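You operate a simulated robot arm through the tools that you are given. There is no shell and no other tool.

You are at the controls of a simulated two-armed robot. One attempt, no reset.

Task
Stand the green pipe in the vice and push the blue coupler on.
Fine: tighten the vice before you push and ease it after; the pipe stays in the vice, the green coupler and the other pipes where they are. Set down upright: what you pick out.
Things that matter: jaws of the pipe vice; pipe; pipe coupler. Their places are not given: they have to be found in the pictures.

Only the result counts: the job must be done as asked and must still hold three seconds after the hand-in. Knocking over, shifting, dropping, spilling or breaking anything else fails it.

Robot
Two 7-joint arms with two-finger parallel grippers on one trunk that stands fixed in place. Base frame: the origin is at the foot of the trunk, x ahead of it, y to its left, z up. Units: mm, rad, N and s.
The left shoulder is at [80, 131, 947], the right one opposite. With the tool pointing down near the work surface each hand reaches from about 400 to 860 mm from the base axis, measured 20 degrees to its own side. Payload 1.57 kg a hand.
Tool frame (each hand has its own): the origin (TCP) lies between the finger pads and is the grasp point; the fingertips stand 30 mm ahead of it; z points along the fingers, y is the line along which they close. Largest opening 110 mm; finger width 24, thickness 12; the body of the gripper, 48 by 112 mm, starts 78 mm behind the TCP.
Orientation is that of the tool frame in the base frame, as [roll, pitch, yaw] about the fixed x, y, z axes, in that order (R = Rz(yaw) Ry(pitch) Rx(roll)). With the fingers straight down and closing along the base's y, the tool's x points along the base's -x, its y along +y and its z along -z.

Tools
- The arms move only by the tool drive_tool. It takes "left_plan", "right_plan" or both (then of equal length, played together; a hand with none holds still); each is a list of rows, each an object (a shift or turn left out is 0, a gripper value left out holds the last) with "slide": the shift along the tool's x, y, z in units of 500 mm (1.0 is 500 mm), a list of three; "delta_rot": the turn, a rotation vector about the tool's x, y, z in units of 120 degrees (1.0 is 120 degrees), a list of three; "hand": the gripper command, from -1 (fully open) to 1 (shut), values between in proportion. In form: [{"slide": [dx, dy, dz], "delta_rot": [rx, ry, rz], "hand": hand}, ...]. A call has 1 to 20 rows; each row is the pose to reach, as a shift and turn from the pose commanded when the call began, along the tool's axes at that moment. A call with a number of a shift or a turn outside -1 to 1 is refused whole. A row lasts 0.2 s, in which the tool goes at most 50 mm and 0.15 rad; a call with a longer step from one row to the next is refused whole, and so is a gripper value outside its range. Where a pose cannot be reached the arm comes as near as it can. A force on the tool above 90 N (or 10 N above the force at the start of the call, whichever is more), or a blocked arm, ends the call early, and 0.2 s more pass. The fingers move at their own pace (about 108 mm/s each) and stop on an object; they squeeze with about 36 N. The grip force told is the motor's: it shows also when the fingers shut on nothing. Time passes only in rows, and 0.2 s behind the last, so rows that repeat a pose let the fingers close. The reply holds the time, the measured pose of the TCP, the force on the tool along the base axes, the opening and the grip force, in the units named above and with some noise, with the torque about the TCP (base axes, N m) and any sound that the robot's microphone picked up.
- Cameras (640 x 400 px; columns grow to the right, rows downward): "scene" is now at [-46.2, 1.7, 1433.7]; the picture's right is [0.01, -1.00, 0.00], its down [-0.42, -0.00, -0.91] and it looks along [0.91, 0.00, -0.42] (base axes); focal length 362 px, centre (320, 200). "left" rides on the left gripper at [70, -16, -141] in its tool frame; the picture's right is [0.23, 0.97, 0.00], its down [-0.86, 0.20, -0.48] and it looks along [-0.47, 0.11, 0.88] (tool axes); focal length 222 px, centre (320, 200). "right" rides on the right gripper at [70, 16, -141] in its tool frame; the picture's right is [-0.23, 0.97, 0.00], its down [-0.86, -0.20, -0.48] and it looks along [-0.47, -0.11, 0.88] (tool axes); focal length 222 px, centre (320, 200).
- camera(camera): a new picture of that camera. It takes no simulated time.
- aim_head(pan, tilt): turns the head with the scene camera to pan (to the left, within 1.902 rad either way) and tilt (down, from -0.506 to 1.204), counted from straight ahead of the robot. It gives what a move gives.
- measure_at(camera, pixels): there is no depth. For up to 12 entries [column, row, z] of the newest picture of that camera ("zoom" is the newest enlarged one), the place [x, y] in the base frame at which the ray of that pixel passes the height z, good to about 2 mm. It takes no simulated time.
- enlarge(camera, box): a new picture of the part [left, top, right, bottom] of that camera's present view, enlarged. It takes no simulated time.
- sign_off(): hands the job in; it is judged then, once.

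Unless the task says otherwise, let go and move clear before handing in.

The tools are called after "Call:" by a JSON object that holds its "op" and its "data". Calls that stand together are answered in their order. drive_tool: Moves the arms, as the interface text tells. Its arguments: {"type":"object","properties":{"left_plan":{"type":"array","items":{"type":"object","properties":{"slide":{"type":"array","items":{"type":"number"}},"delta_rot":{"type":"array","items":{"type":"number"}},"hand":{"type":"number"}}}},"right_plan":{"type":"array","items":{"type":"object","properties":{"slide":{"type":"array","items":{"type":"number"}},"delta_rot":{"type":"array","items":{"type":"number"}},"hand":{"type":"number"}}}}},"required":[]} The other tools are called the same way: aim_head (pan, tilt) turns the head that bears the scene camera; camera (camera) takes a picture; measure_at (camera, pixels) gives the place at which the rays of pixels pass given heights; enlarge (camera, box) takes an enlarged picture of a part of a camera's view; sign_off () hands the job in.

At the start:

```text
time_s: 0.0
left_position: [490.6, 147.5, 1270.4]
left_orientation: [-3.141, 0.0, 3.141]
left_wrist_force: [-0.9, 0.3, 0.9]
left_wrist_torque: [0.01, -0.01, -0.02]
left_opening: 110.0
left_grip_force: 0.1
right_position: [471.1, -277.2, 1286.9]
right_orientation: [-3.141, -0.001, 3.14]
right_wrist_force: [-0.3, 0.3, -0.5]
right_wrist_torque: [-0.03, -0.03, -0.01]
right_opening: 109.9
right_grip_force: 0.0
head pan, tilt: [0.005, 0.435]
```

scene: 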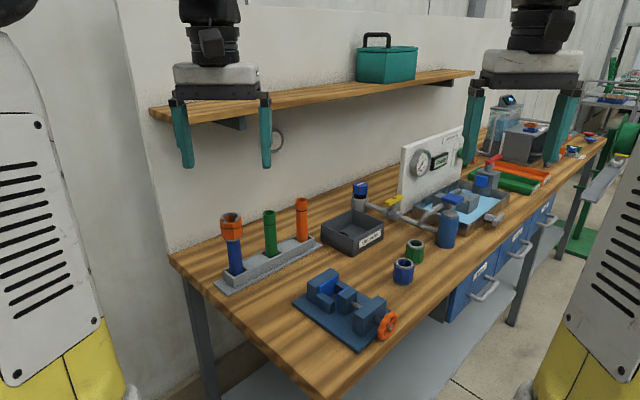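
right: 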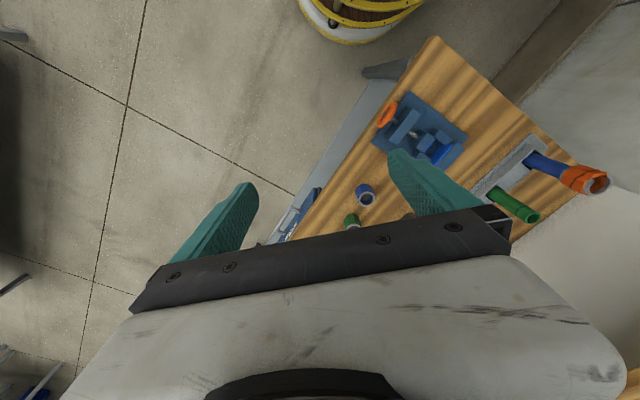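
left: 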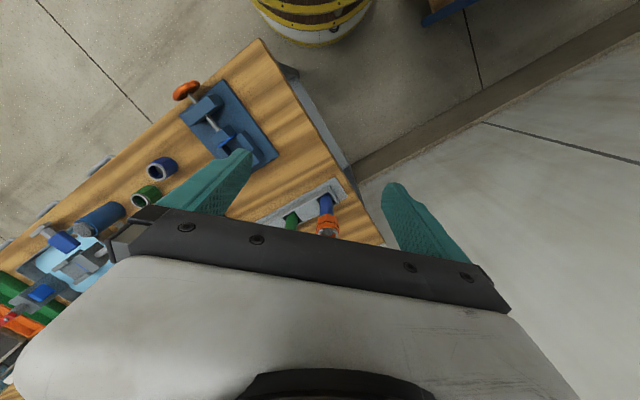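

The scene shows a rack with three pipes (around px 230–300, 210–270), a blue vice near (345,305) with an orange handwheel at (387,325), and blue and green couplers at (403,271) and (415,250). I'll enlarge these to see the details.

Call:
{"op": "enlarge", "data": {"camera": "scene", "box": [280, 230, 440, 360]}}

Call:
{"op": "enlarge", "data": {"camera": "scene", "box": [200, 190, 340, 300]}}

Call:
{"op": "enlarge", "data": {"camera": "scene", "box": [320, 120, 520, 270]}}

```text
3.08 times, centred on (360, 295) of scene
```

zoom: 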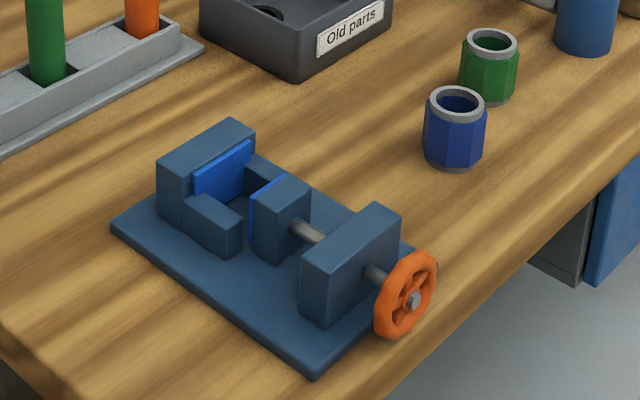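

```text
3.64 times, centred on (270, 245) of scene
```

zoom: 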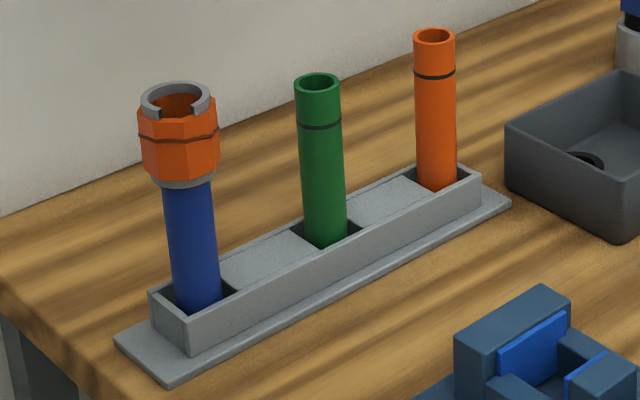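

```text
2.67 times, centred on (420, 195) of scene
```

zoom: 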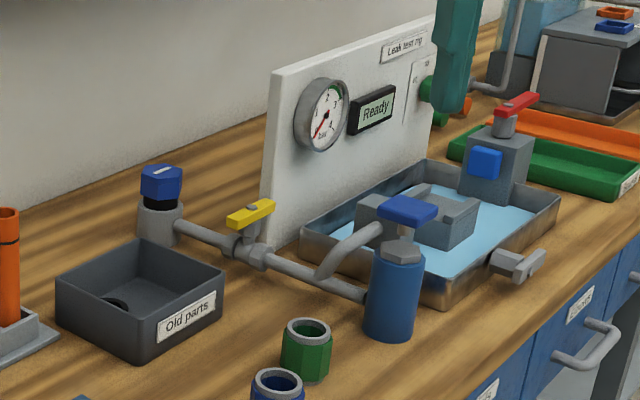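

Next I need the bench height, so I'll enlarge the left and right wrist views to triangulate the same features.

Call:
{"op": "enlarge", "data": {"camera": "left", "box": [120, 60, 300, 240]}}

Call:
{"op": "enlarge", "data": {"camera": "right", "box": [330, 60, 530, 240]}}

```text
2.22 times, centred on (210, 150) of left
```

zoom: 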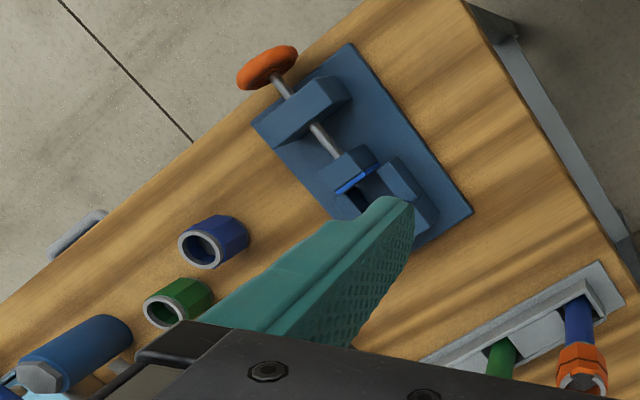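

```text
2.22 times, centred on (430, 150) of right
```

zoom: 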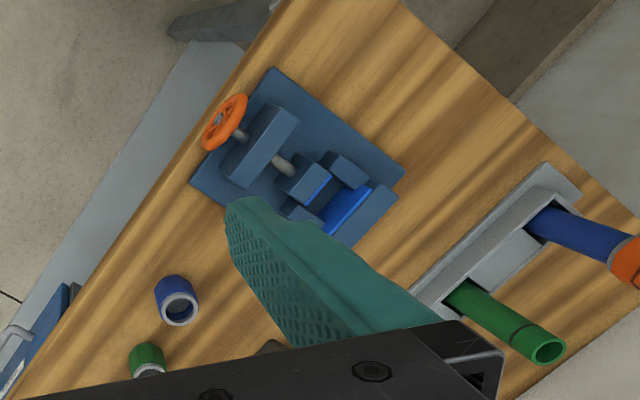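

I'll compare the vice base-plate corners, scene (292,304) and (358,353) against right (468,137) and (407,90), at several heights to get the bench height.

Call:
{"op": "measure_at", "data": {"camera": "scene", "pixels": [[291.8, 304.1, 850], [291.8, 304.1, 900], [291.8, 304.1, 950], [358.4, 352.8, 850], [358.4, 352.8, 900], [358.4, 352.8, 950]]}}

Call:
{"op": "measure_at", "data": {"camera": "right", "pixels": [[467.8, 137.4, 850], [467.8, 137.4, 900], [467.8, 137.4, 950], [407.5, 90.5, 850], [407.5, 90.5, 900], [407.5, 90.5, 950]]}}

```text
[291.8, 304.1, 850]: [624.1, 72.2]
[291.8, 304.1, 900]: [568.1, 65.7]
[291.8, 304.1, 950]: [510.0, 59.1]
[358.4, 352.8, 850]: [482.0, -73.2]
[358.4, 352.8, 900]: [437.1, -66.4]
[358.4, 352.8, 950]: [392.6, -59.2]
```

```text
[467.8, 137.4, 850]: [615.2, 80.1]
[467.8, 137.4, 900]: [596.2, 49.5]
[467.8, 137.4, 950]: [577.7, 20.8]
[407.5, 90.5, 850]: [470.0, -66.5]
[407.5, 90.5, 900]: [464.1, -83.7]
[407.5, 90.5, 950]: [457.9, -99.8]
```

The corner triangulation agrees near z≈862 for the vice base-plate top. I'll move the right hand over the vice for a closer look from above.

Call:
{"op": "drive_tool", "data": {"right_plan": [{"slide": [-0.03, 0.06, 0.046], "hand": -1}, {"slide": [-0.06, 0.12, 0.092]}, {"slide": [-0.09, 0.18, 0.138]}, {"slide": [-0.12, 0.24, 0.184]}, {"slide": [-0.15, 0.3, 0.23]}, {"slide": [-0.178, 0.354, 0.274]}, {"slide": [-0.178, 0.354, 0.274]}]}}

Call:
{"op": "camera", "data": {"camera": "right"}}

Call:
{"op": "enlarge", "data": {"camera": "right", "box": [270, 20, 480, 180]}}

```text
time_s: 1.6
left_position: [489.3, 147.2, 1270.1]
left_orientation: [-3.141, -0.001, -3.141]
left_wrist_force: [-0.6, -0.1, -0.5]
left_wrist_torque: [0.0, 0.0, 0.02]
left_opening: 109.9
left_grip_force: 0.1
right_position: [560.8, -99.6, 1150.8]
right_orientation: [-3.141, -0.001, 3.141]
right_wrist_force: [1.0, -0.1, 0.4]
right_wrist_torque: [0.01, 0.0, -0.01]
right_opening: 110.1
right_grip_force: 0.1
head pan, tilt: [0.005, 0.435]
```

```text
taken
```

right: 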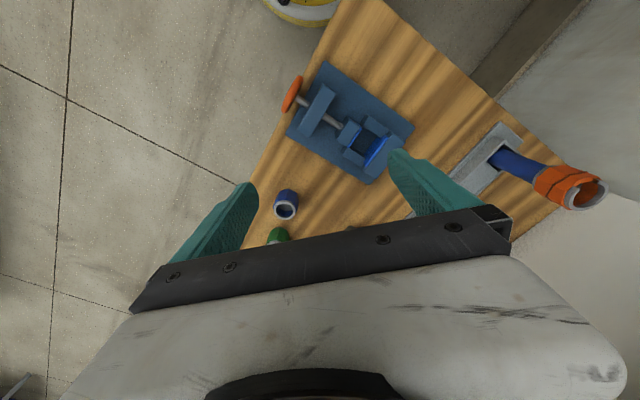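

```text
2.50 times, centred on (375, 100) of right
```

zoom: 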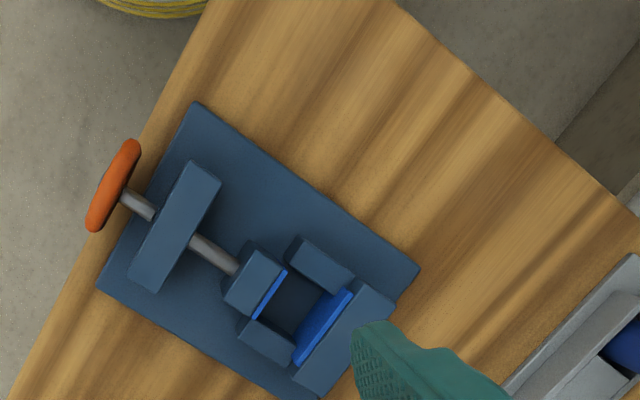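

Clear overhead view of the vice: pocket between the two cheeks and the two blue pads at zoom (295,300), handwheel at (113,185). I'll take a matching scene zoom and measure the same features in both to get heights.

Call:
{"op": "enlarge", "data": {"camera": "scene", "box": [285, 255, 405, 355]}}

Call:
{"op": "measure_at", "data": {"camera": "right", "pixels": [[303, 60.8, 862], [393, 126, 862], [263.8, 134, 862], [384.2, 140, 910], [365, 178, 910]]}}

```text
4.00 times, centred on (345, 305) of scene
```

zoom: 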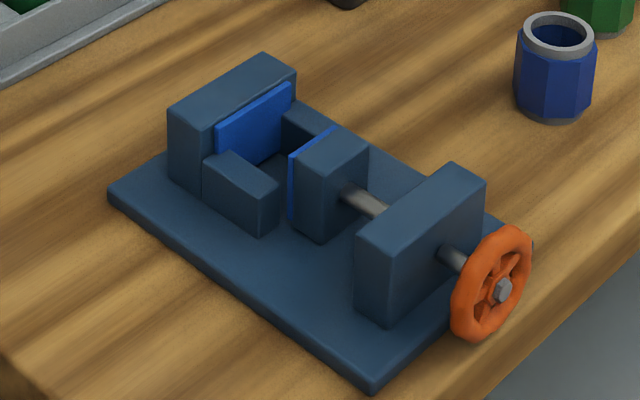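

```text
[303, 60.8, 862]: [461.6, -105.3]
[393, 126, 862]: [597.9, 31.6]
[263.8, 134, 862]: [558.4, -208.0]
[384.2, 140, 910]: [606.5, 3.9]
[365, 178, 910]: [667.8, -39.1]
```

I'd converted some pixels wrongly, so I'm re-measuring with corrected coordinates for the plate corners, jaw tops, nut block and wheel in both views.

Call:
{"op": "measure_at", "data": {"camera": "right", "pixels": [[325, 60.8, 862], [415, 126, 862], [285.8, 134, 862], [405.8, 140.8, 900], [405.8, 140.8, 930], [379, 178.8, 900], [379, 178.8, 930], [361, 127.2, 900], [361, 127.2, 930], [347, 147.2, 900], [335.8, 92.8, 930], [292.2, 94, 900]]}}

Call:
{"op": "measure_at", "data": {"camera": "zoom", "pixels": [[372, 385, 862], [108, 193, 862], [168, 107, 900], [168, 107, 930], [262, 53, 900], [262, 53, 930], [294, 158, 900], [294, 158, 930], [334, 129, 900], [334, 129, 930], [357, 235, 930], [503, 289, 900]]}}

```text
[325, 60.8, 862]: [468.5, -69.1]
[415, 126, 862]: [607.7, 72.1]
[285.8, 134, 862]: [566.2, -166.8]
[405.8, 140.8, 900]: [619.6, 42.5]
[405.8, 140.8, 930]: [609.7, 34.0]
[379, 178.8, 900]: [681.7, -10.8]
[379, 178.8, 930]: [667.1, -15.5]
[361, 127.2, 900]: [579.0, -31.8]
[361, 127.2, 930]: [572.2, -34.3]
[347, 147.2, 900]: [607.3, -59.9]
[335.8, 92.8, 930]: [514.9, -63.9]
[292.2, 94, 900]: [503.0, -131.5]
```

```text
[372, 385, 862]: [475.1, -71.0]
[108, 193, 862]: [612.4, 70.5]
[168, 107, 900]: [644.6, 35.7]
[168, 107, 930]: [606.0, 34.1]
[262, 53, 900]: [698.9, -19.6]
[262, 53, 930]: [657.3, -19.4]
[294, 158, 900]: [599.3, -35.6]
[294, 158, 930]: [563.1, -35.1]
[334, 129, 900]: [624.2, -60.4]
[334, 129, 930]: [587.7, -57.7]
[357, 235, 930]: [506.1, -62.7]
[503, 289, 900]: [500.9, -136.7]
```

Jaws top out near z≈922 and the plate top is at 862; the wheel centre is around (502,-134,898). Before reaching toward the rack, I'll locate the bench/wall corner (170,257), the rack corners and the shelf, so the arm doesn't hit the shelf.

Call:
{"op": "measure_at", "data": {"camera": "scene", "pixels": [[170, 257, 850], [216, 283, 855], [323, 243, 855], [269, 212.6, 980], [269, 212.6, 1020], [302, 200.5, 1000], [155, 112, 1280], [404, 262, 890], [404, 283, 850], [415.5, 243, 890]]}}

Call:
{"op": "enlarge", "data": {"camera": "scene", "box": [110, 60, 350, 280]}}

Call:
{"op": "camera", "data": {"camera": "left"}}

```text
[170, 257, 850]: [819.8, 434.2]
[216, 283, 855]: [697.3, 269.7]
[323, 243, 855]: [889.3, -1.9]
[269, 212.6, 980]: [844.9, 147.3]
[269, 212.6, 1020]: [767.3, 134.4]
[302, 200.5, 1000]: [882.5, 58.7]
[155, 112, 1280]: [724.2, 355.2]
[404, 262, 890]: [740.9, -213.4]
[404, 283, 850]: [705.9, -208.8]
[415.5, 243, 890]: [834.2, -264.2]
```

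```text
1.82 times, centred on (230, 170) of scene
```

zoom: 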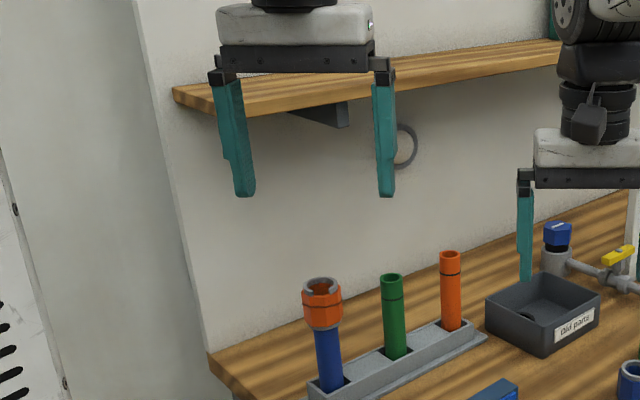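

```text
taken
```

left: 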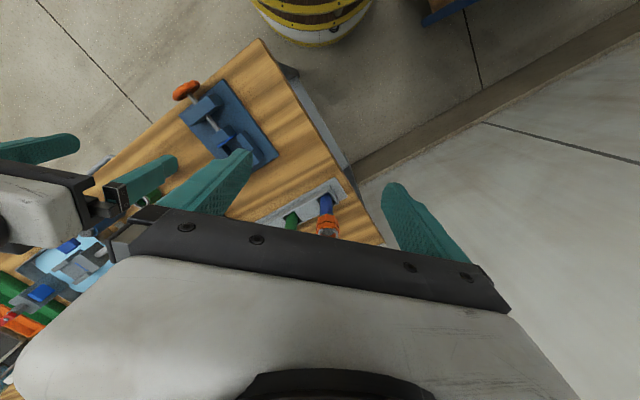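

The wall is at n≈880 (along the bench normal) with the shelf's front edge at ~790, while the green pipe is at about (805,140). That's enough clearance, so I'll move the left hand forward for a closer look at the rack.

Call:
{"op": "drive_tool", "data": {"left_plan": [{"slide": [-0.08, 0, 0.028], "hand": -1}, {"slide": [-0.16, 0, 0.056]}, {"slide": [-0.24, 0, 0.084]}, {"slide": [-0.32, 0, 0.112]}, {"slide": [-0.4, 0, 0.14]}, {"slide": [-0.4, 0, 0.14]}]}}

Call:
{"op": "camera", "data": {"camera": "left"}}

Call:
{"op": "camera", "data": {"camera": "scene"}}

```text
time_s: 3.0
left_position: [692.6, 147.0, 1201.3]
left_orientation: [3.142, 0.002, -3.141]
left_wrist_force: [0.0, -0.1, -0.5]
left_wrist_torque: [0.0, 0.0, 0.02]
left_opening: 110.0
left_grip_force: 0.1
right_position: [561.8, -101.5, 1151.0]
right_orientation: [-3.141, 0.001, 3.14]
right_wrist_force: [0.5, -0.1, -0.5]
right_wrist_torque: [-0.03, -0.02, 0.0]
right_opening: 109.9
right_grip_force: 0.0
head pan, tilt: [0.005, 0.435]
```

```text
taken
```

left: 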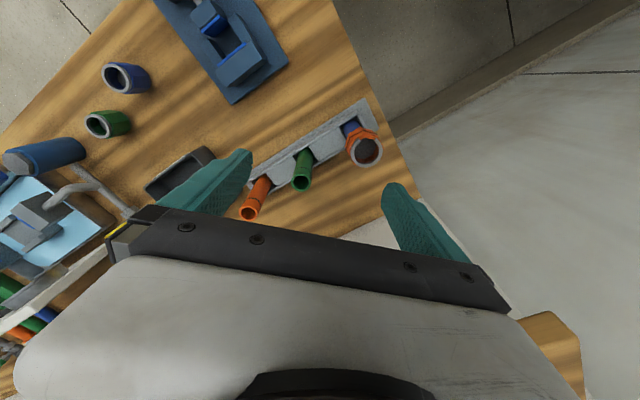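

```text
taken
```

scene: 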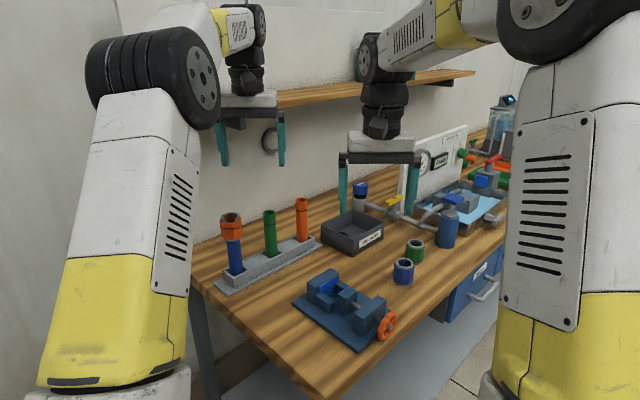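

Now the pipes are visible from above (left view: green top at (300,183), orange at (250,211)). I'll enlarge both views for precise triangulation.

Call:
{"op": "enlarge", "data": {"camera": "left", "box": [230, 90, 400, 220]}}

Call:
{"op": "enlarge", "data": {"camera": "scene", "box": [210, 190, 330, 300]}}

```text
3.08 times, centred on (315, 155) of left
```

zoom: 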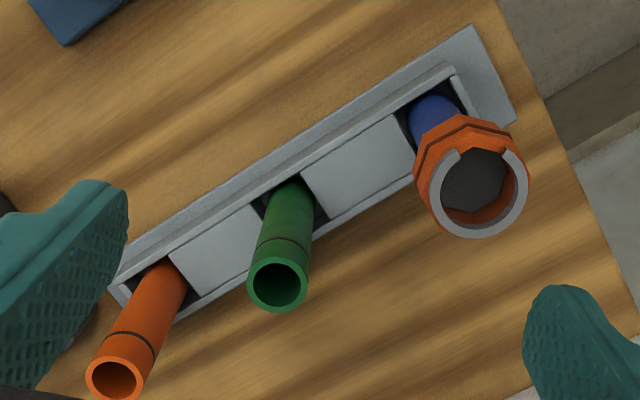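

```text
3.64 times, centred on (270, 245) of scene
```

zoom: 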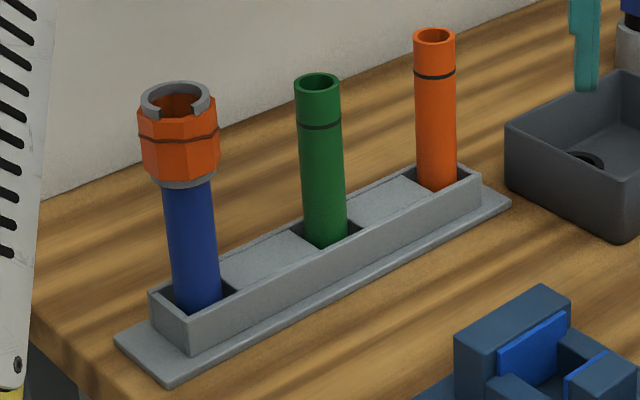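

Triangulating the green pipe top: left px (301.4,182.6), scene zoom (317,82); also its base in the slot.

Call:
{"op": "measure_at", "data": {"camera": "left", "pixels": [[301.4, 182.6, 980], [301.4, 182.6, 1000], [301.4, 182.6, 1020], [305.6, 149, 862], [249, 214, 1000], [364, 153.5, 1000]]}}

Call:
{"op": "measure_at", "data": {"camera": "zoom", "pixels": [[317, 82, 980], [317, 82, 1000], [317, 82, 1020], [324, 235, 870], [324, 235, 890], [434, 36, 1000], [175, 98, 1000], [296, 82, 1000], [339, 82, 1000], [171, 386, 850], [510, 205, 850], [118, 340, 850]]}}

```text
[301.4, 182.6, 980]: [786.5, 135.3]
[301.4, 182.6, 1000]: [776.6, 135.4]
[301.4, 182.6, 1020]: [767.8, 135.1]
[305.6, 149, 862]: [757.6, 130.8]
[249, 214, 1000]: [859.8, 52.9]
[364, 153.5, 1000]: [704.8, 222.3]
```

```text
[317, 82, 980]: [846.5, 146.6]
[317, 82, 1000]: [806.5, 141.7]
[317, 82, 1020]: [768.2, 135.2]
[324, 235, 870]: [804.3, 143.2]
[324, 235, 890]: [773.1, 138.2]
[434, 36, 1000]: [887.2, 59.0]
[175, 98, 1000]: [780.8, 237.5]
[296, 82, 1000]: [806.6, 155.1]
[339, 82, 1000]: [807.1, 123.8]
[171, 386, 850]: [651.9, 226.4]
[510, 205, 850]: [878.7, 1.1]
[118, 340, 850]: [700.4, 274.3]
```

Green pipe: top at about (768,135,1020), diameter ≈30 mm, axis vertical. I'll bring the open left hand above it at z=1120 and check alignment.

Call:
{"op": "drive_tool", "data": {"left_plan": [{"slide": [-0.05, -0.008, 0.054], "hand": -1}, {"slide": [-0.1, -0.016, 0.108]}, {"slide": [-0.151, -0.024, 0.162]}, {"slide": [-0.151, -0.024, 0.162]}, {"slide": [-0.151, -0.024, 0.162]}]}}

Call:
{"op": "camera", "data": {"camera": "left"}}

Call:
{"op": "camera", "data": {"camera": "scene"}}

```text
time_s: 4.2
left_position: [768.6, 135.2, 1118.2]
left_orientation: [-3.141, 0.0, 3.141]
left_wrist_force: [0.3, -0.6, 0.7]
left_wrist_torque: [-0.03, 0.02, 0.0]
left_opening: 109.9
left_grip_force: 0.0
right_position: [560.7, -100.8, 1152.0]
right_orientation: [-3.141, 0.0, -3.14]
right_wrist_force: [0.2, -0.8, -0.6]
right_wrist_torque: [0.01, 0.02, 0.03]
right_opening: 110.2
right_grip_force: 0.1
head pan, tilt: [0.005, 0.435]
```

```text
taken
```

left: 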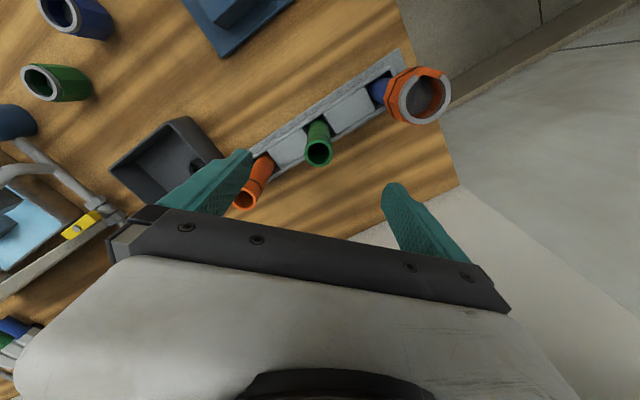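

```text
taken
```

scene: 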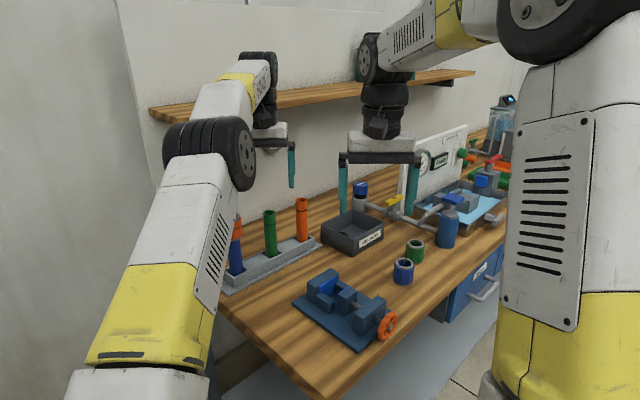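

Green rim now at left px (319,153). I'll measure it to refine alignment.

Call:
{"op": "enlarge", "data": {"camera": "left", "box": [240, 50, 460, 220]}}

```text
2.35 times, centred on (350, 135) of left
```

zoom: 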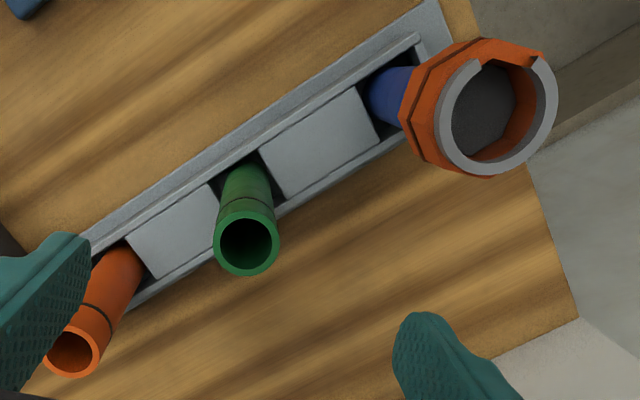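

Call:
{"op": "measure_at", "data": {"camera": "zoom", "pixels": [[246, 244, 1010], [246, 244, 1020], [246, 244, 1030], [215, 244, 1020], [279, 244, 1020], [498, 118, 1030], [73, 352, 1020]]}}

Call:
{"op": "enlarge", "data": {"camera": "scene", "box": [230, 40, 340, 270]}}

```text
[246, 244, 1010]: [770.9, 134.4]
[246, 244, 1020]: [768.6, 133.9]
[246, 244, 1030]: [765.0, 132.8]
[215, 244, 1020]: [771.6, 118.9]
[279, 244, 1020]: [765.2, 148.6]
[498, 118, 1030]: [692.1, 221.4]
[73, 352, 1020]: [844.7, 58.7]
```

```text
1.74 times, centred on (285, 155) of scene
```

zoom: 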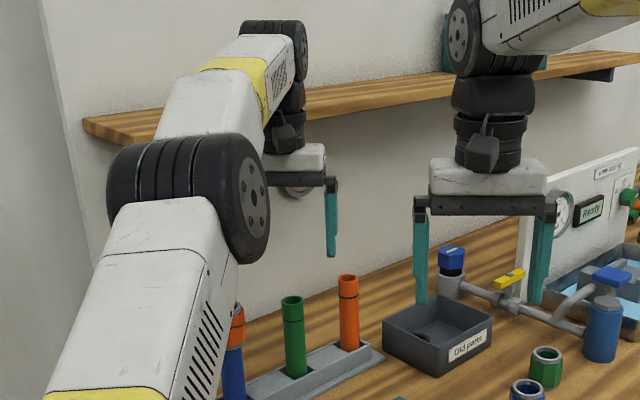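

Alignment is within 2 mm (pipe axis (768.6,134), ø30). Descending to z=985 and closing on the pipe.

Call:
{"op": "drive_tool", "data": {"left_plan": [{"slide": [0, -0.002, 0.08], "hand": -1}, {"slide": [0, -0.002, 0.16]}, {"slide": [0, -0.002, 0.22]}, {"slide": [0, -0.002, 0.266]}, {"slide": [0, -0.002, 0.266]}, {"slide": [0, -0.002, 0.266], "hand": 1}, {"slide": [0, -0.002, 0.266], "hand": 1}, {"slide": [0, -0.002, 0.266], "hand": 1}, {"slide": [0, -0.002, 0.266], "hand": 1}]}}

Call:
{"op": "camera", "data": {"camera": "left"}}

Call:
{"op": "enlarge", "data": {"camera": "scene", "box": [210, 100, 350, 290]}}

```text
time_s: 6.2
left_position: [766.7, 133.8, 988.1]
left_orientation: [3.14, -0.001, -3.141]
left_wrist_force: [0.7, -0.5, 0.0]
left_wrist_torque: [0.02, -0.03, 0.0]
left_opening: 30.5
left_grip_force: 35.5
right_position: [560.9, -100.7, 1151.7]
right_orientation: [3.141, -0.001, 3.141]
right_wrist_force: [-0.1, -0.7, 0.1]
right_wrist_torque: [0.0, -0.01, -0.02]
right_opening: 110.2
right_grip_force: 0.1
head pan, tilt: [0.005, 0.435]
```

```text
taken
```

left: 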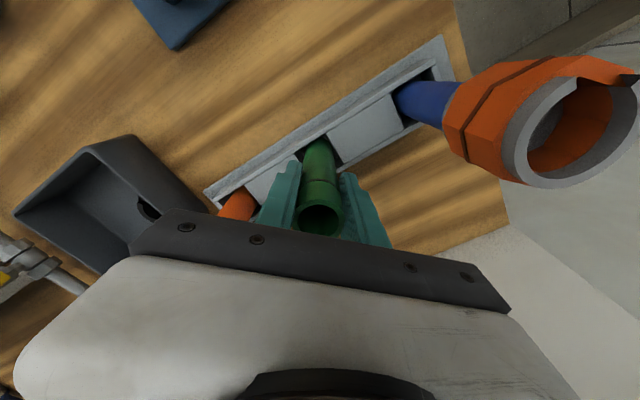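

```text
2.11 times, centred on (280, 195) of scene
```

zoom: 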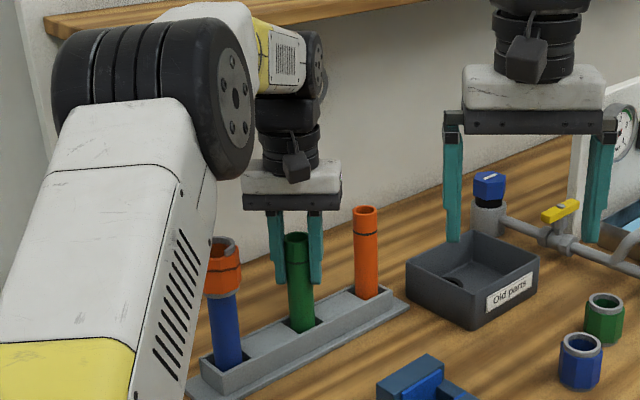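

The pipe is gripped (opening 30.5, grip 35.5 N). Before lifting, I'll measure the vice pocket accurately from the right camera.

Call:
{"op": "enlarge", "data": {"camera": "right", "box": [330, 90, 430, 190]}}

```text
4.00 times, centred on (380, 140) of right
```

zoom: 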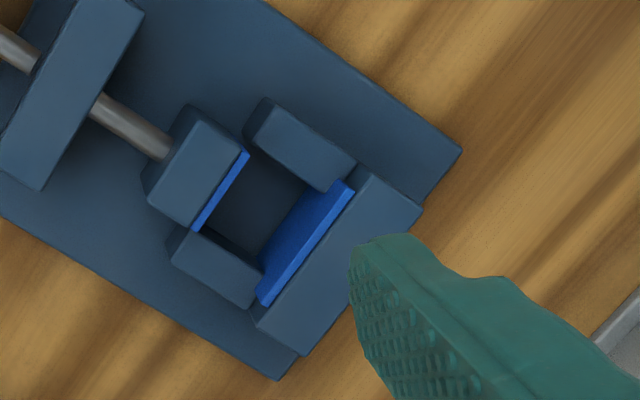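

Call:
{"op": "measure_at", "data": {"camera": "zoom", "pixels": [[247, 152, 922], [195, 228, 922], [352, 190, 922], [268, 305, 922], [250, 142, 892], [328, 192, 892], [190, 230, 892], [260, 272, 892], [268, 212, 862], [300, 235, 892]]}}

Call:
{"op": "enlarge", "data": {"camera": "scene", "box": [295, 260, 375, 320]}}

```text
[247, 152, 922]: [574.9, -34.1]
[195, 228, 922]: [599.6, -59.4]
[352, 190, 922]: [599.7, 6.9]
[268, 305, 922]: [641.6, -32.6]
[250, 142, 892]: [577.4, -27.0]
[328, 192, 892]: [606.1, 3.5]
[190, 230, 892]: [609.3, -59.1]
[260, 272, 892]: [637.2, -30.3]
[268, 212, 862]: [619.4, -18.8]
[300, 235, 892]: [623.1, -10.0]
```

```text
6.67 times, centred on (335, 290) of scene
```

zoom: 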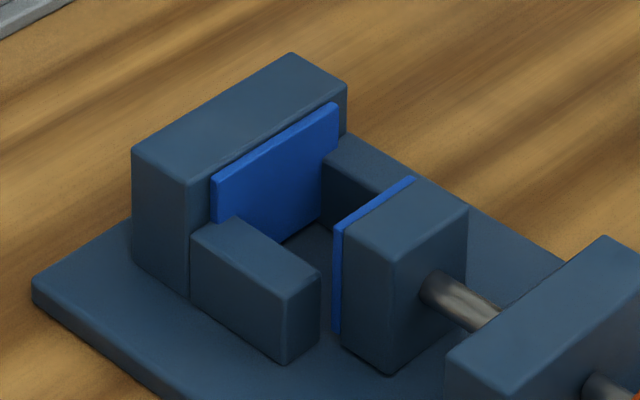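

Call:
{"op": "measure_at", "data": {"camera": "zoom", "pixels": [[338, 106, 918], [213, 178, 918], [413, 178, 918], [337, 226, 918], [333, 143, 895], [285, 300, 895], [322, 268, 895], [133, 152, 925], [291, 54, 925], [347, 90, 925], [338, 106, 922], [213, 178, 922]]}}

```text
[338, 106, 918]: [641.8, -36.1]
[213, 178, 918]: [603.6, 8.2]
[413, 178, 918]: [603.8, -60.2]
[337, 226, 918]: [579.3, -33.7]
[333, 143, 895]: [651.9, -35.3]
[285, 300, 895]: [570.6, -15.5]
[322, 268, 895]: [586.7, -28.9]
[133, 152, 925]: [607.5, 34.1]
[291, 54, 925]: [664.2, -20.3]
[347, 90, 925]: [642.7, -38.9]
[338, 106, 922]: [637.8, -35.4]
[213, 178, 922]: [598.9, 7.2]
```

Pocket: fixed pad at n≈430, moving pad at n≈384, cheeks 45 mm apart and centred at t≈449.5, which gives a pipe target of about (609,-27). The right hand is in the way, so I'll back it off toward the wheel side and yaw it 45°.

Call:
{"op": "drive_tool", "data": {"right_plan": [{"slide": [0.037, -0.054, 0], "delta_rot": [0, 0, -0.0535], "hand": -1}, {"slide": [0.075, -0.109, 0], "delta_rot": [0, 0, -0.107]}, {"slide": [0.112, -0.163, 0], "delta_rot": [0, 0, -0.16]}, {"slide": [0.15, -0.217, 0], "delta_rot": [0, 0, -0.214]}, {"slide": [0.187, -0.271, 0], "delta_rot": [0, 0, -0.268]}, {"slide": [0.225, -0.326, 0], "delta_rot": [0, 0, -0.321]}, {"slide": [0.262, -0.38, 0], "delta_rot": [0, 0, -0.375]}, {"slide": [0.262, -0.38, 0], "delta_rot": [0, 0, -0.375]}]}}

Call:
{"op": "camera", "data": {"camera": "scene"}}

```text
time_s: 8.0
left_position: [765.9, 134.1, 986.1]
left_orientation: [3.141, 0.0, 3.141]
left_wrist_force: [0.0, -0.5, 0.9]
left_wrist_torque: [-0.01, -0.02, -0.02]
left_opening: 30.4
left_grip_force: 35.5
right_position: [431.7, -289.9, 1150.8]
right_orientation: [-3.14, 0.0, -2.355]
right_wrist_force: [-0.3, 0.6, -0.6]
right_wrist_torque: [0.04, 0.01, -0.02]
right_opening: 109.9
right_grip_force: 0.0
head pan, tilt: [0.005, 0.435]
```

```text
taken
```

scene: 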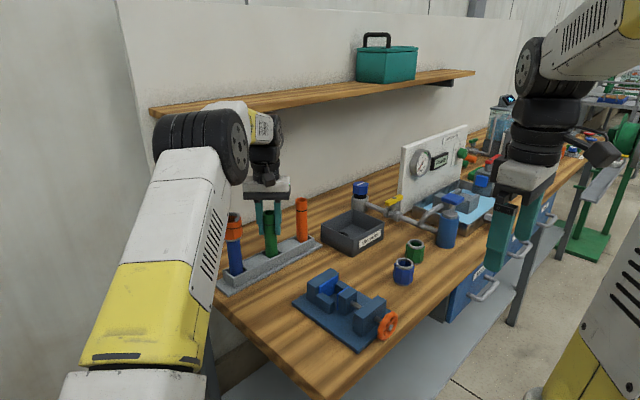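

Now I'll tilt the right hand to point horizontally along the screw axis, towards the wheel, while descending to z≈1000.

Call:
{"op": "drive_tool", "data": {"right_plan": [{"slide": [-0.006, 0.01, 0.025], "delta_rot": [0, -0.0625, 0], "hand": -1}, {"slide": [-0.012, 0.02, 0.05], "delta_rot": [0, -0.125, 0]}, {"slide": [-0.018, 0.03, 0.075], "delta_rot": [0, -0.1875, 0]}, {"slide": [-0.024, 0.04, 0.1], "delta_rot": [0, -0.25, 0]}, {"slide": [-0.03, 0.05, 0.125], "delta_rot": [0, -0.3125, 0]}, {"slide": [-0.037, 0.06, 0.15], "delta_rot": [0, -0.375, 0]}, {"slide": [-0.043, 0.071, 0.175], "delta_rot": [0, -0.4375, 0]}, {"slide": [-0.049, 0.081, 0.2], "delta_rot": [0, -0.5, 0]}, {"slide": [-0.055, 0.091, 0.225], "delta_rot": [0, -0.5625, 0]}, {"slide": [-0.061, 0.101, 0.25], "delta_rot": [0, -0.625, 0]}, {"slide": [-0.067, 0.111, 0.275], "delta_rot": [0, -0.6875, 0]}, {"slide": [-0.074, 0.122, 0.3], "delta_rot": [0, -0.75, 0]}, {"slide": [-0.074, 0.122, 0.3], "delta_rot": [0, -0.75, 0]}]}}

Call:
{"op": "camera", "data": {"camera": "scene"}}

Call:
{"op": "camera", "data": {"camera": "right"}}

```text
time_s: 10.8
left_position: [767.2, 134.1, 987.0]
left_orientation: [3.138, 0.0, 3.14]
left_wrist_force: [0.8, 1.4, 2.6]
left_wrist_torque: [0.0, 0.21, -0.02]
left_opening: 30.4
left_grip_force: 36.6
right_position: [414.2, -198.0, 998.7]
right_orientation: [2.734, 1.566, -2.697]
right_wrist_force: [3.3, -1.8, 6.1]
right_wrist_torque: [-0.47, 0.34, 0.24]
right_opening: 110.1
right_grip_force: 0.0
right hand out of reach, approached as far as the arm can: row 11, 12
head pan, tilt: [0.005, 0.435]
```

```text
taken
```

scene: 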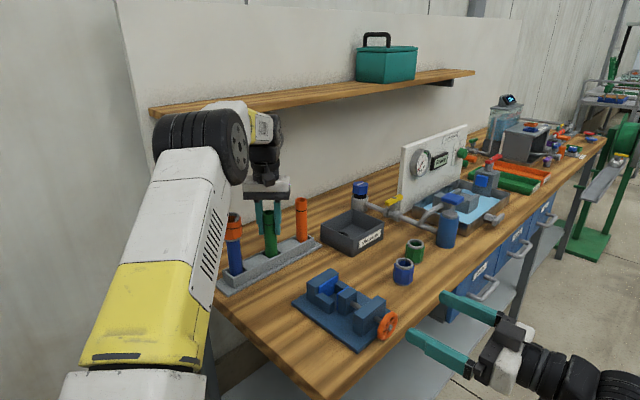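

```text
taken
```

right: 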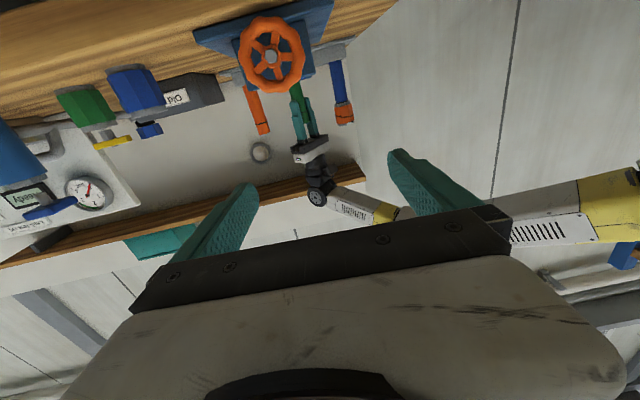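

The pose nearly reached its limit (about 23 mm short in y), but the wheel is clearly seen at right (272,55): 6 spokes, hub in the centre. I'll triangulate the wheel hub from both views.

Call:
{"op": "enlarge", "data": {"camera": "right", "box": [220, 5, 330, 105]}}

Call:
{"op": "measure_at", "data": {"camera": "right", "pixels": [[272, 56, 890], [272, 56, 895], [272, 56, 900], [272, 56, 905]]}}

Call:
{"op": "enlarge", "data": {"camera": "scene", "box": [340, 290, 420, 360]}}

```text
4.00 times, centred on (275, 55) of right
```

zoom: 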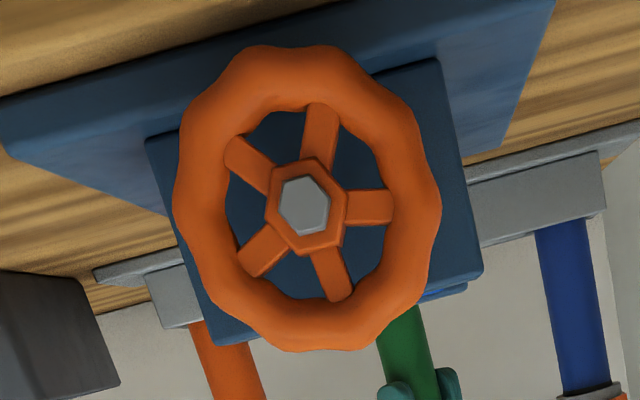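

```text
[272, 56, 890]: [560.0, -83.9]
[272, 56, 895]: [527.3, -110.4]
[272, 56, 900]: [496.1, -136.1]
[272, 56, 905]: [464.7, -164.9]
```

```text
5.71 times, centred on (380, 325) of scene
```

zoom: 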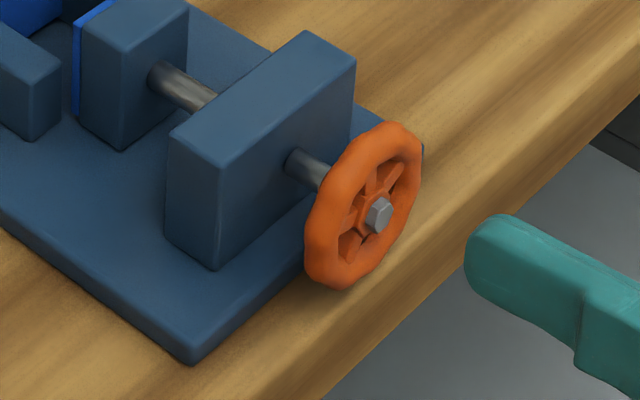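

Call:
{"op": "measure_at", "data": {"camera": "zoom", "pixels": [[380, 214, 895], [380, 214, 900], [365, 207, 900], [395, 125, 930], [330, 288, 865], [190, 362, 862], [330, 400, 850], [640, 125, 850]]}}

Call:
{"op": "measure_at", "data": {"camera": "right", "pixels": [[271, 56.25, 898], [271, 56.25, 899], [270, 20, 860], [274, 90, 932]]}}

```text
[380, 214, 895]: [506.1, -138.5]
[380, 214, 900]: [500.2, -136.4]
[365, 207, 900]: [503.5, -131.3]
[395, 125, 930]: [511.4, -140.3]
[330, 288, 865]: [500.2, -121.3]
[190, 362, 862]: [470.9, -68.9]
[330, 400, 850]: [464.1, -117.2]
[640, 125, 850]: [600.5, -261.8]
```

```text
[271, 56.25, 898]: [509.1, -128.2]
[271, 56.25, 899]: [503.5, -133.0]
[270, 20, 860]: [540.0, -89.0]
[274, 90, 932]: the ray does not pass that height
```

Hub tip is at about (500,-136,899.5), with the wheel ø≈62 mm. I'll lower the right hand to a pre-grasp in front of the wheel (n≈180) and see whether it's reachable there.

Call:
{"op": "drive_tool", "data": {"right_plan": [{"slide": [0.05, 0, 0.02], "hand": -1}, {"slide": [0.1, 0, 0.04]}, {"slide": [0.15, 0, 0.06]}, {"slide": [0.203, 0, 0.086]}, {"slide": [0.203, 0, 0.086]}, {"slide": [0.203, 0, 0.086]}]}}

Call:
{"op": "camera", "data": {"camera": "right"}}

Call:
{"op": "camera", "data": {"camera": "scene"}}

```text
time_s: 12.2
left_position: [766.2, 135.4, 987.0]
left_orientation: [3.141, 0.0, -3.141]
left_wrist_force: [0.0, 0.5, -0.1]
left_wrist_torque: [0.03, 0.01, 0.02]
left_opening: 30.7
left_grip_force: 35.9
right_position: [441.9, -191.7, 898.8]
right_orientation: [2.483, 1.57, -3.014]
right_wrist_force: [-0.7, -0.7, -0.2]
right_wrist_torque: [0.02, -0.01, -0.05]
right_opening: 110.1
right_grip_force: 0.0
head pan, tilt: [0.005, 0.435]
```

```text
taken
```

right: 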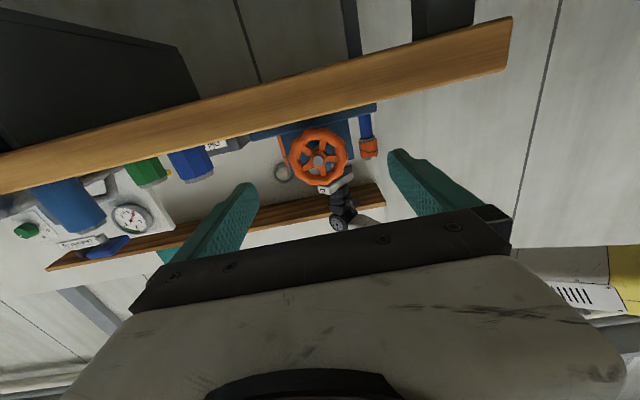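

```text
taken
```

scene: 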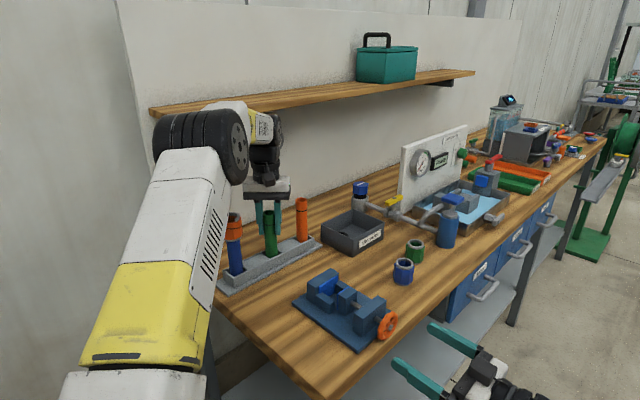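

The pose is reached and the wheel is centred at right px (318,157). Before engaging, I'll test the wrist roll range here, starting with +90° about the tool z.

Call:
{"op": "drive_tool", "data": {"right_plan": [{"delta_rot": [0, 0, 0.07]}, {"delta_rot": [0, 0, 0.14]}, {"delta_rot": [0, 0, 0.21]}, {"delta_rot": [0, 0, 0.28]}, {"delta_rot": [0, 0, 0.35]}, {"delta_rot": [0, 0, 0.42]}, {"delta_rot": [0, 0, 0.49]}, {"delta_rot": [0, 0, 0.56]}, {"delta_rot": [0, 0, 0.63]}, {"delta_rot": [0, 0, 0.7]}, {"delta_rot": [0, 0, 0.77]}, {"delta_rot": [0, 0, 0.84]}, {"delta_rot": [0, 0, 0.91]}, {"delta_rot": [0, 0, 0.98]}]}}

```text
time_s: 15.2
left_position: [766.1, 134.5, 987.6]
left_orientation: [-3.14, 0.0, -3.14]
left_wrist_force: [1.0, -0.3, -0.6]
left_wrist_torque: [0.0, -0.03, -0.01]
left_opening: 30.8
left_grip_force: 35.8
right_position: [442.7, -191.9, 898.0]
right_orientation: [1.571, -0.484, 2.357]
right_wrist_force: [0.4, 0.1, 0.5]
right_wrist_torque: [0.01, -0.01, 0.03]
right_opening: 109.8
right_grip_force: 0.1
head pan, tilt: [0.005, 0.435]
```

+118° is reachable. Now I'll return and test the negative side.

Call:
{"op": "drive_tool", "data": {"right_plan": [{"delta_rot": [0, 0, -0.07]}, {"delta_rot": [0, 0, -0.14]}, {"delta_rot": [0, 0, -0.21]}, {"delta_rot": [0, 0, -0.28]}, {"delta_rot": [0, 0, -0.35]}, {"delta_rot": [0, 0, -0.42]}, {"delta_rot": [0, 0, -0.49]}, {"delta_rot": [0, 0, -0.56]}, {"delta_rot": [0, 0, -0.63]}, {"delta_rot": [0, 0, -0.7]}, {"delta_rot": [0, 0, -0.77]}, {"delta_rot": [0, 0, -0.84]}, {"delta_rot": [0, 0, -0.91]}, {"delta_rot": [0, 0, -0.98]}]}}

Call:
{"op": "drive_tool", "data": {"right_plan": [{"delta_rot": [0, 0, -0.07]}, {"delta_rot": [0, 0, -0.14]}, {"delta_rot": [0, 0, -0.21]}, {"delta_rot": [0, 0, -0.28]}, {"delta_rot": [0, 0, -0.35]}, {"delta_rot": [0, 0, -0.42]}, {"delta_rot": [0, 0, -0.49]}, {"delta_rot": [0, 0, -0.56]}, {"delta_rot": [0, 0, -0.63]}, {"delta_rot": [0, 0, -0.7]}, {"delta_rot": [0, 0, -0.77]}, {"delta_rot": [0, 0, -0.84]}, {"delta_rot": [0, 0, -0.91]}, {"delta_rot": [0, 0, -0.98]}]}}

```text
time_s: 18.2
left_position: [765.2, 133.9, 986.8]
left_orientation: [3.141, 0.0, -3.141]
left_wrist_force: [-0.2, 0.0, 0.3]
left_wrist_torque: [0.0, 0.02, 0.0]
left_opening: 30.3
left_grip_force: 36.1
right_position: [440.9, -191.8, 899.1]
right_orientation: [-1.749, 1.568, -0.964]
right_wrist_force: [0.2, -0.3, 1.1]
right_wrist_torque: [-0.02, -0.01, -0.02]
right_opening: 110.0
right_grip_force: 0.0
head pan, tilt: [0.005, 0.435]
```

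```text
time_s: 21.2
left_position: [767.5, 133.4, 987.7]
left_orientation: [-3.14, -0.001, -3.141]
left_wrist_force: [0.4, 1.1, 0.6]
left_wrist_torque: [-0.01, 0.01, 0.01]
left_opening: 30.8
left_grip_force: 36.1
right_position: [449.9, -175.5, 919.3]
right_orientation: [-1.586, -0.481, -0.785]
right_wrist_force: [0.6, 0.0, -0.5]
right_wrist_torque: [-0.02, 0.0, -0.01]
right_opening: 110.1
right_grip_force: 0.1
right hand out of reach, approached as far as the arm can: row 13, 14
head pan, tilt: [0.005, 0.435]
```

Usable roll is roughly −100° to +118° or more. I'll return to nominal roll, then lift the pipe with the left hand.

Call:
{"op": "drive_tool", "data": {"right_plan": [{"delta_rot": [0, 0, 0.07]}, {"delta_rot": [0, 0, 0.14]}, {"delta_rot": [0, 0, 0.21]}, {"delta_rot": [0, 0, 0.28]}, {"delta_rot": [0, 0, 0.35]}, {"delta_rot": [0, 0, 0.42]}, {"delta_rot": [0, 0, 0.49]}, {"delta_rot": [0, 0, 0.56]}, {"delta_rot": [0, 0, 0.63]}, {"delta_rot": [0, 0, 0.7]}, {"delta_rot": [0, 0, 0.77]}, {"delta_rot": [0, 0, 0.84]}, {"delta_rot": [0, 0, 0.91]}, {"delta_rot": [0, 0, 0.98]}]}}

Call:
{"op": "drive_tool", "data": {"left_plan": [{"slide": [0, 0, -0.03], "hand": 1}, {"slide": [0, 0, -0.06]}, {"slide": [0, 0, -0.1]}, {"slide": [0, 0, -0.15]}, {"slide": [0, 0, -0.2]}, {"slide": [0, 0, -0.2]}]}}

Call:
{"op": "camera", "data": {"camera": "left"}}

Call:
{"op": "camera", "data": {"camera": "scene"}}

```text
time_s: 24.2
left_position: [766.4, 135.9, 988.0]
left_orientation: [-3.141, -0.001, -3.141]
left_wrist_force: [0.5, -0.2, -0.7]
left_wrist_torque: [0.02, -0.03, 0.01]
left_opening: 30.3
left_grip_force: 36.0
right_position: [449.9, -176.7, 919.9]
right_orientation: [1.79, 1.569, 2.573]
right_wrist_force: [0.0, -0.1, 0.7]
right_wrist_torque: [-0.02, 0.01, 0.0]
right_opening: 109.8
right_grip_force: 0.0
head pan, tilt: [0.005, 0.435]
```

```text
time_s: 25.6
left_position: [766.1, 135.5, 1087.2]
left_orientation: [-3.141, 0.0, -3.141]
left_wrist_force: [-0.9, -0.1, -0.4]
left_wrist_torque: [0.03, 0.02, 0.0]
left_opening: 30.7
left_grip_force: 36.4
right_position: [450.3, -176.5, 919.7]
right_orientation: [2.347, 1.571, 3.131]
right_wrist_force: [0.5, -0.5, -0.7]
right_wrist_torque: [-0.03, 0.01, 0.0]
right_opening: 110.1
right_grip_force: 0.1
head pan, tilt: [0.005, 0.435]
```

```text
taken
```

left: 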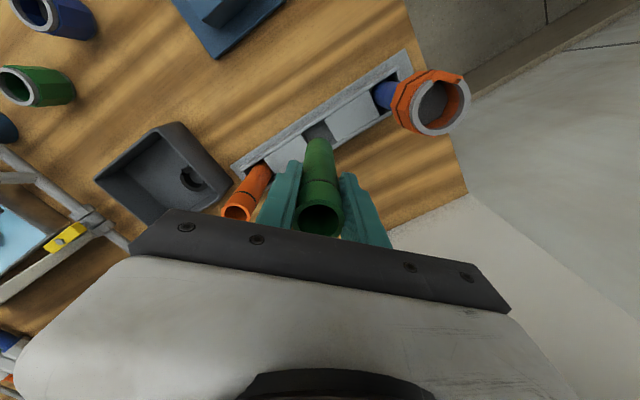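

```text
taken
```

scene: 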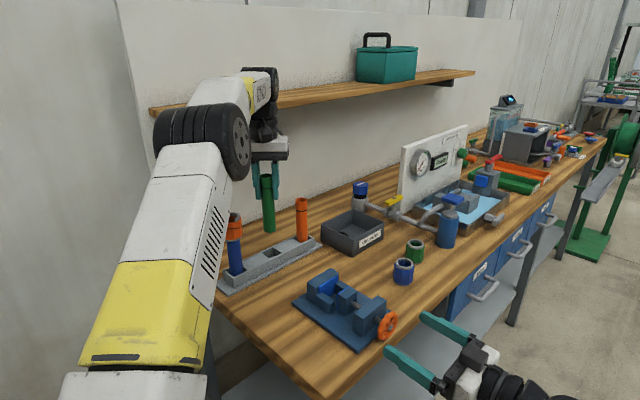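

The pipe is free of the rack (slot empty in left view at (316,130)). I'll carry it over to the vice pocket at (609,-27), staying high.

Call:
{"op": "drive_tool", "data": {"left_plan": [{"slide": [0.045, -0.046, 0], "hand": 1}, {"slide": [0.09, -0.093, 0]}, {"slide": [0.135, -0.139, 0]}, {"slide": [0.18, -0.186, 0]}, {"slide": [0.225, -0.232, 0]}, {"slide": [0.27, -0.279, 0]}, {"slide": [0.315, -0.325, 0]}, {"slide": [0.315, -0.325, 0]}, {"slide": [0.315, -0.325, 0]}]}}

Call:
{"op": "enlarge", "data": {"camera": "scene", "box": [270, 150, 430, 360]}}

Call:
{"op": "camera", "data": {"camera": "left"}}

Call:
{"op": "camera", "data": {"camera": "right"}}

```text
time_s: 27.6
left_position: [609.9, -27.2, 1083.4]
left_orientation: [-3.141, -0.001, 3.141]
left_wrist_force: [0.6, 0.3, 0.1]
left_wrist_torque: [0.0, -0.01, -0.03]
left_opening: 30.6
left_grip_force: 36.3
right_position: [449.8, -176.6, 921.3]
right_orientation: [-0.795, 1.571, -0.01]
right_wrist_force: [-0.5, 0.5, 0.0]
right_wrist_torque: [-0.01, -0.02, 0.0]
right_opening: 109.9
right_grip_force: 0.1
head pan, tilt: [0.005, 0.435]
```

```text
1.90 times, centred on (350, 255) of scene
```

zoom: 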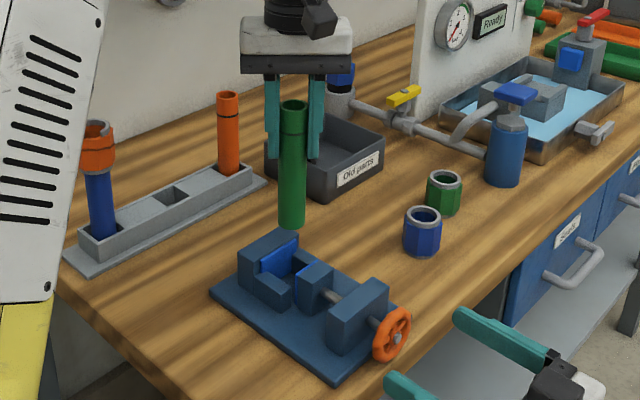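

```text
taken
```

left: 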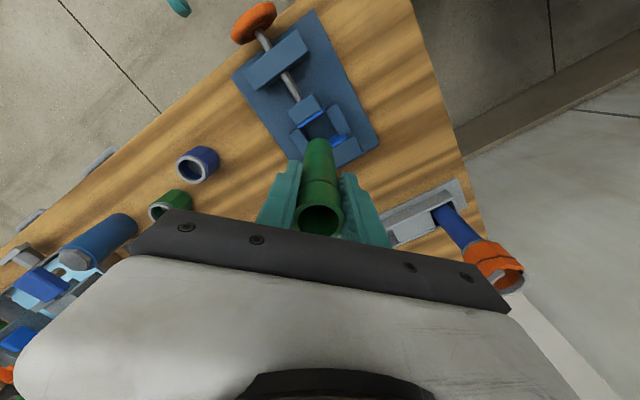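

```text
taken
```

right: 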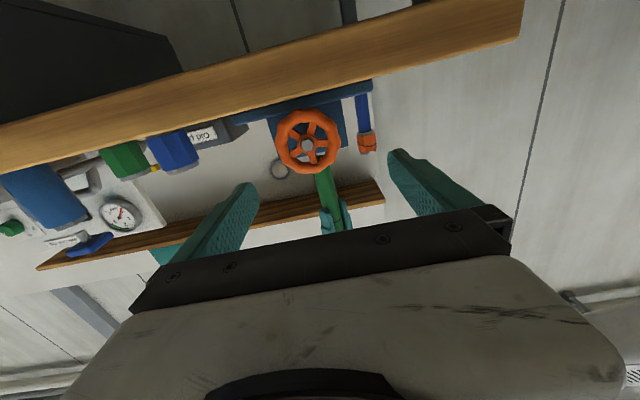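

Pipe length is ≈150 mm, its bottom 115 mm below the TCP. It hangs directly over the pocket, so I'll lower it in stages, first until the bottom is just inside the jaws.

Call:
{"op": "drive_tool", "data": {"left_plan": [{"slide": [0, 0, 0.03], "hand": 1}, {"slide": [0, 0, 0.06]}, {"slide": [0, 0, 0.075]}, {"slide": [0, 0, 0.075]}]}}

Call:
{"op": "enlarge", "data": {"camera": "scene", "box": [290, 210, 390, 330]}}

Call:
{"op": "enlarge", "data": {"camera": "left", "box": [220, 0, 420, 200]}}

```text
time_s: 28.6
left_position: [607.5, -28.7, 1047.5]
left_orientation: [-3.142, 0.0, 3.142]
left_wrist_force: [0.3, 0.0, -0.5]
left_wrist_torque: [-0.05, -0.04, -0.01]
left_opening: 30.5
left_grip_force: 36.2
right_position: [449.6, -176.6, 920.8]
right_orientation: [-0.836, 1.571, -0.051]
right_wrist_force: [0.6, 0.4, 0.2]
right_wrist_torque: [0.02, 0.02, -0.02]
right_opening: 109.9
right_grip_force: 0.1
head pan, tilt: [0.005, 0.435]
```

```text
3.33 times, centred on (340, 270) of scene
```

zoom: 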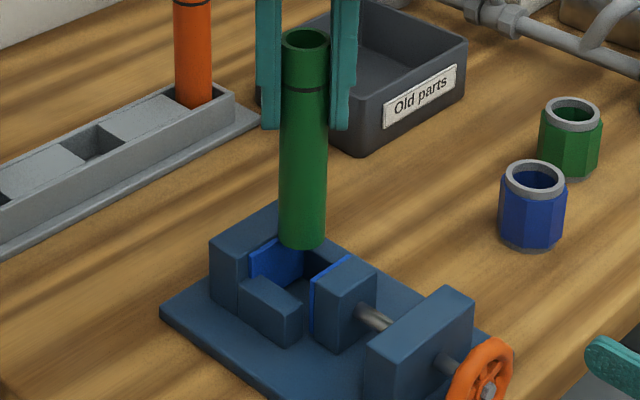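

```text
2.00 times, centred on (320, 100) of left
```

zoom: 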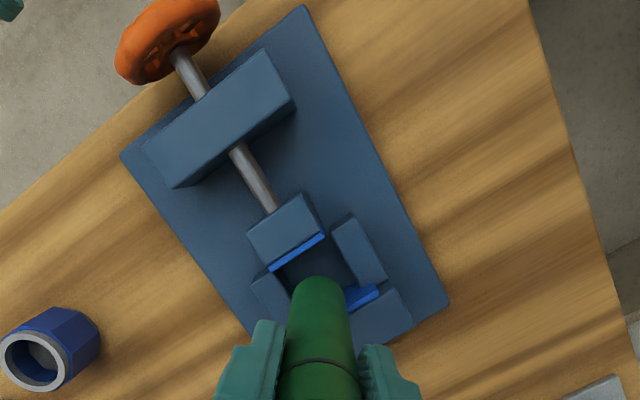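

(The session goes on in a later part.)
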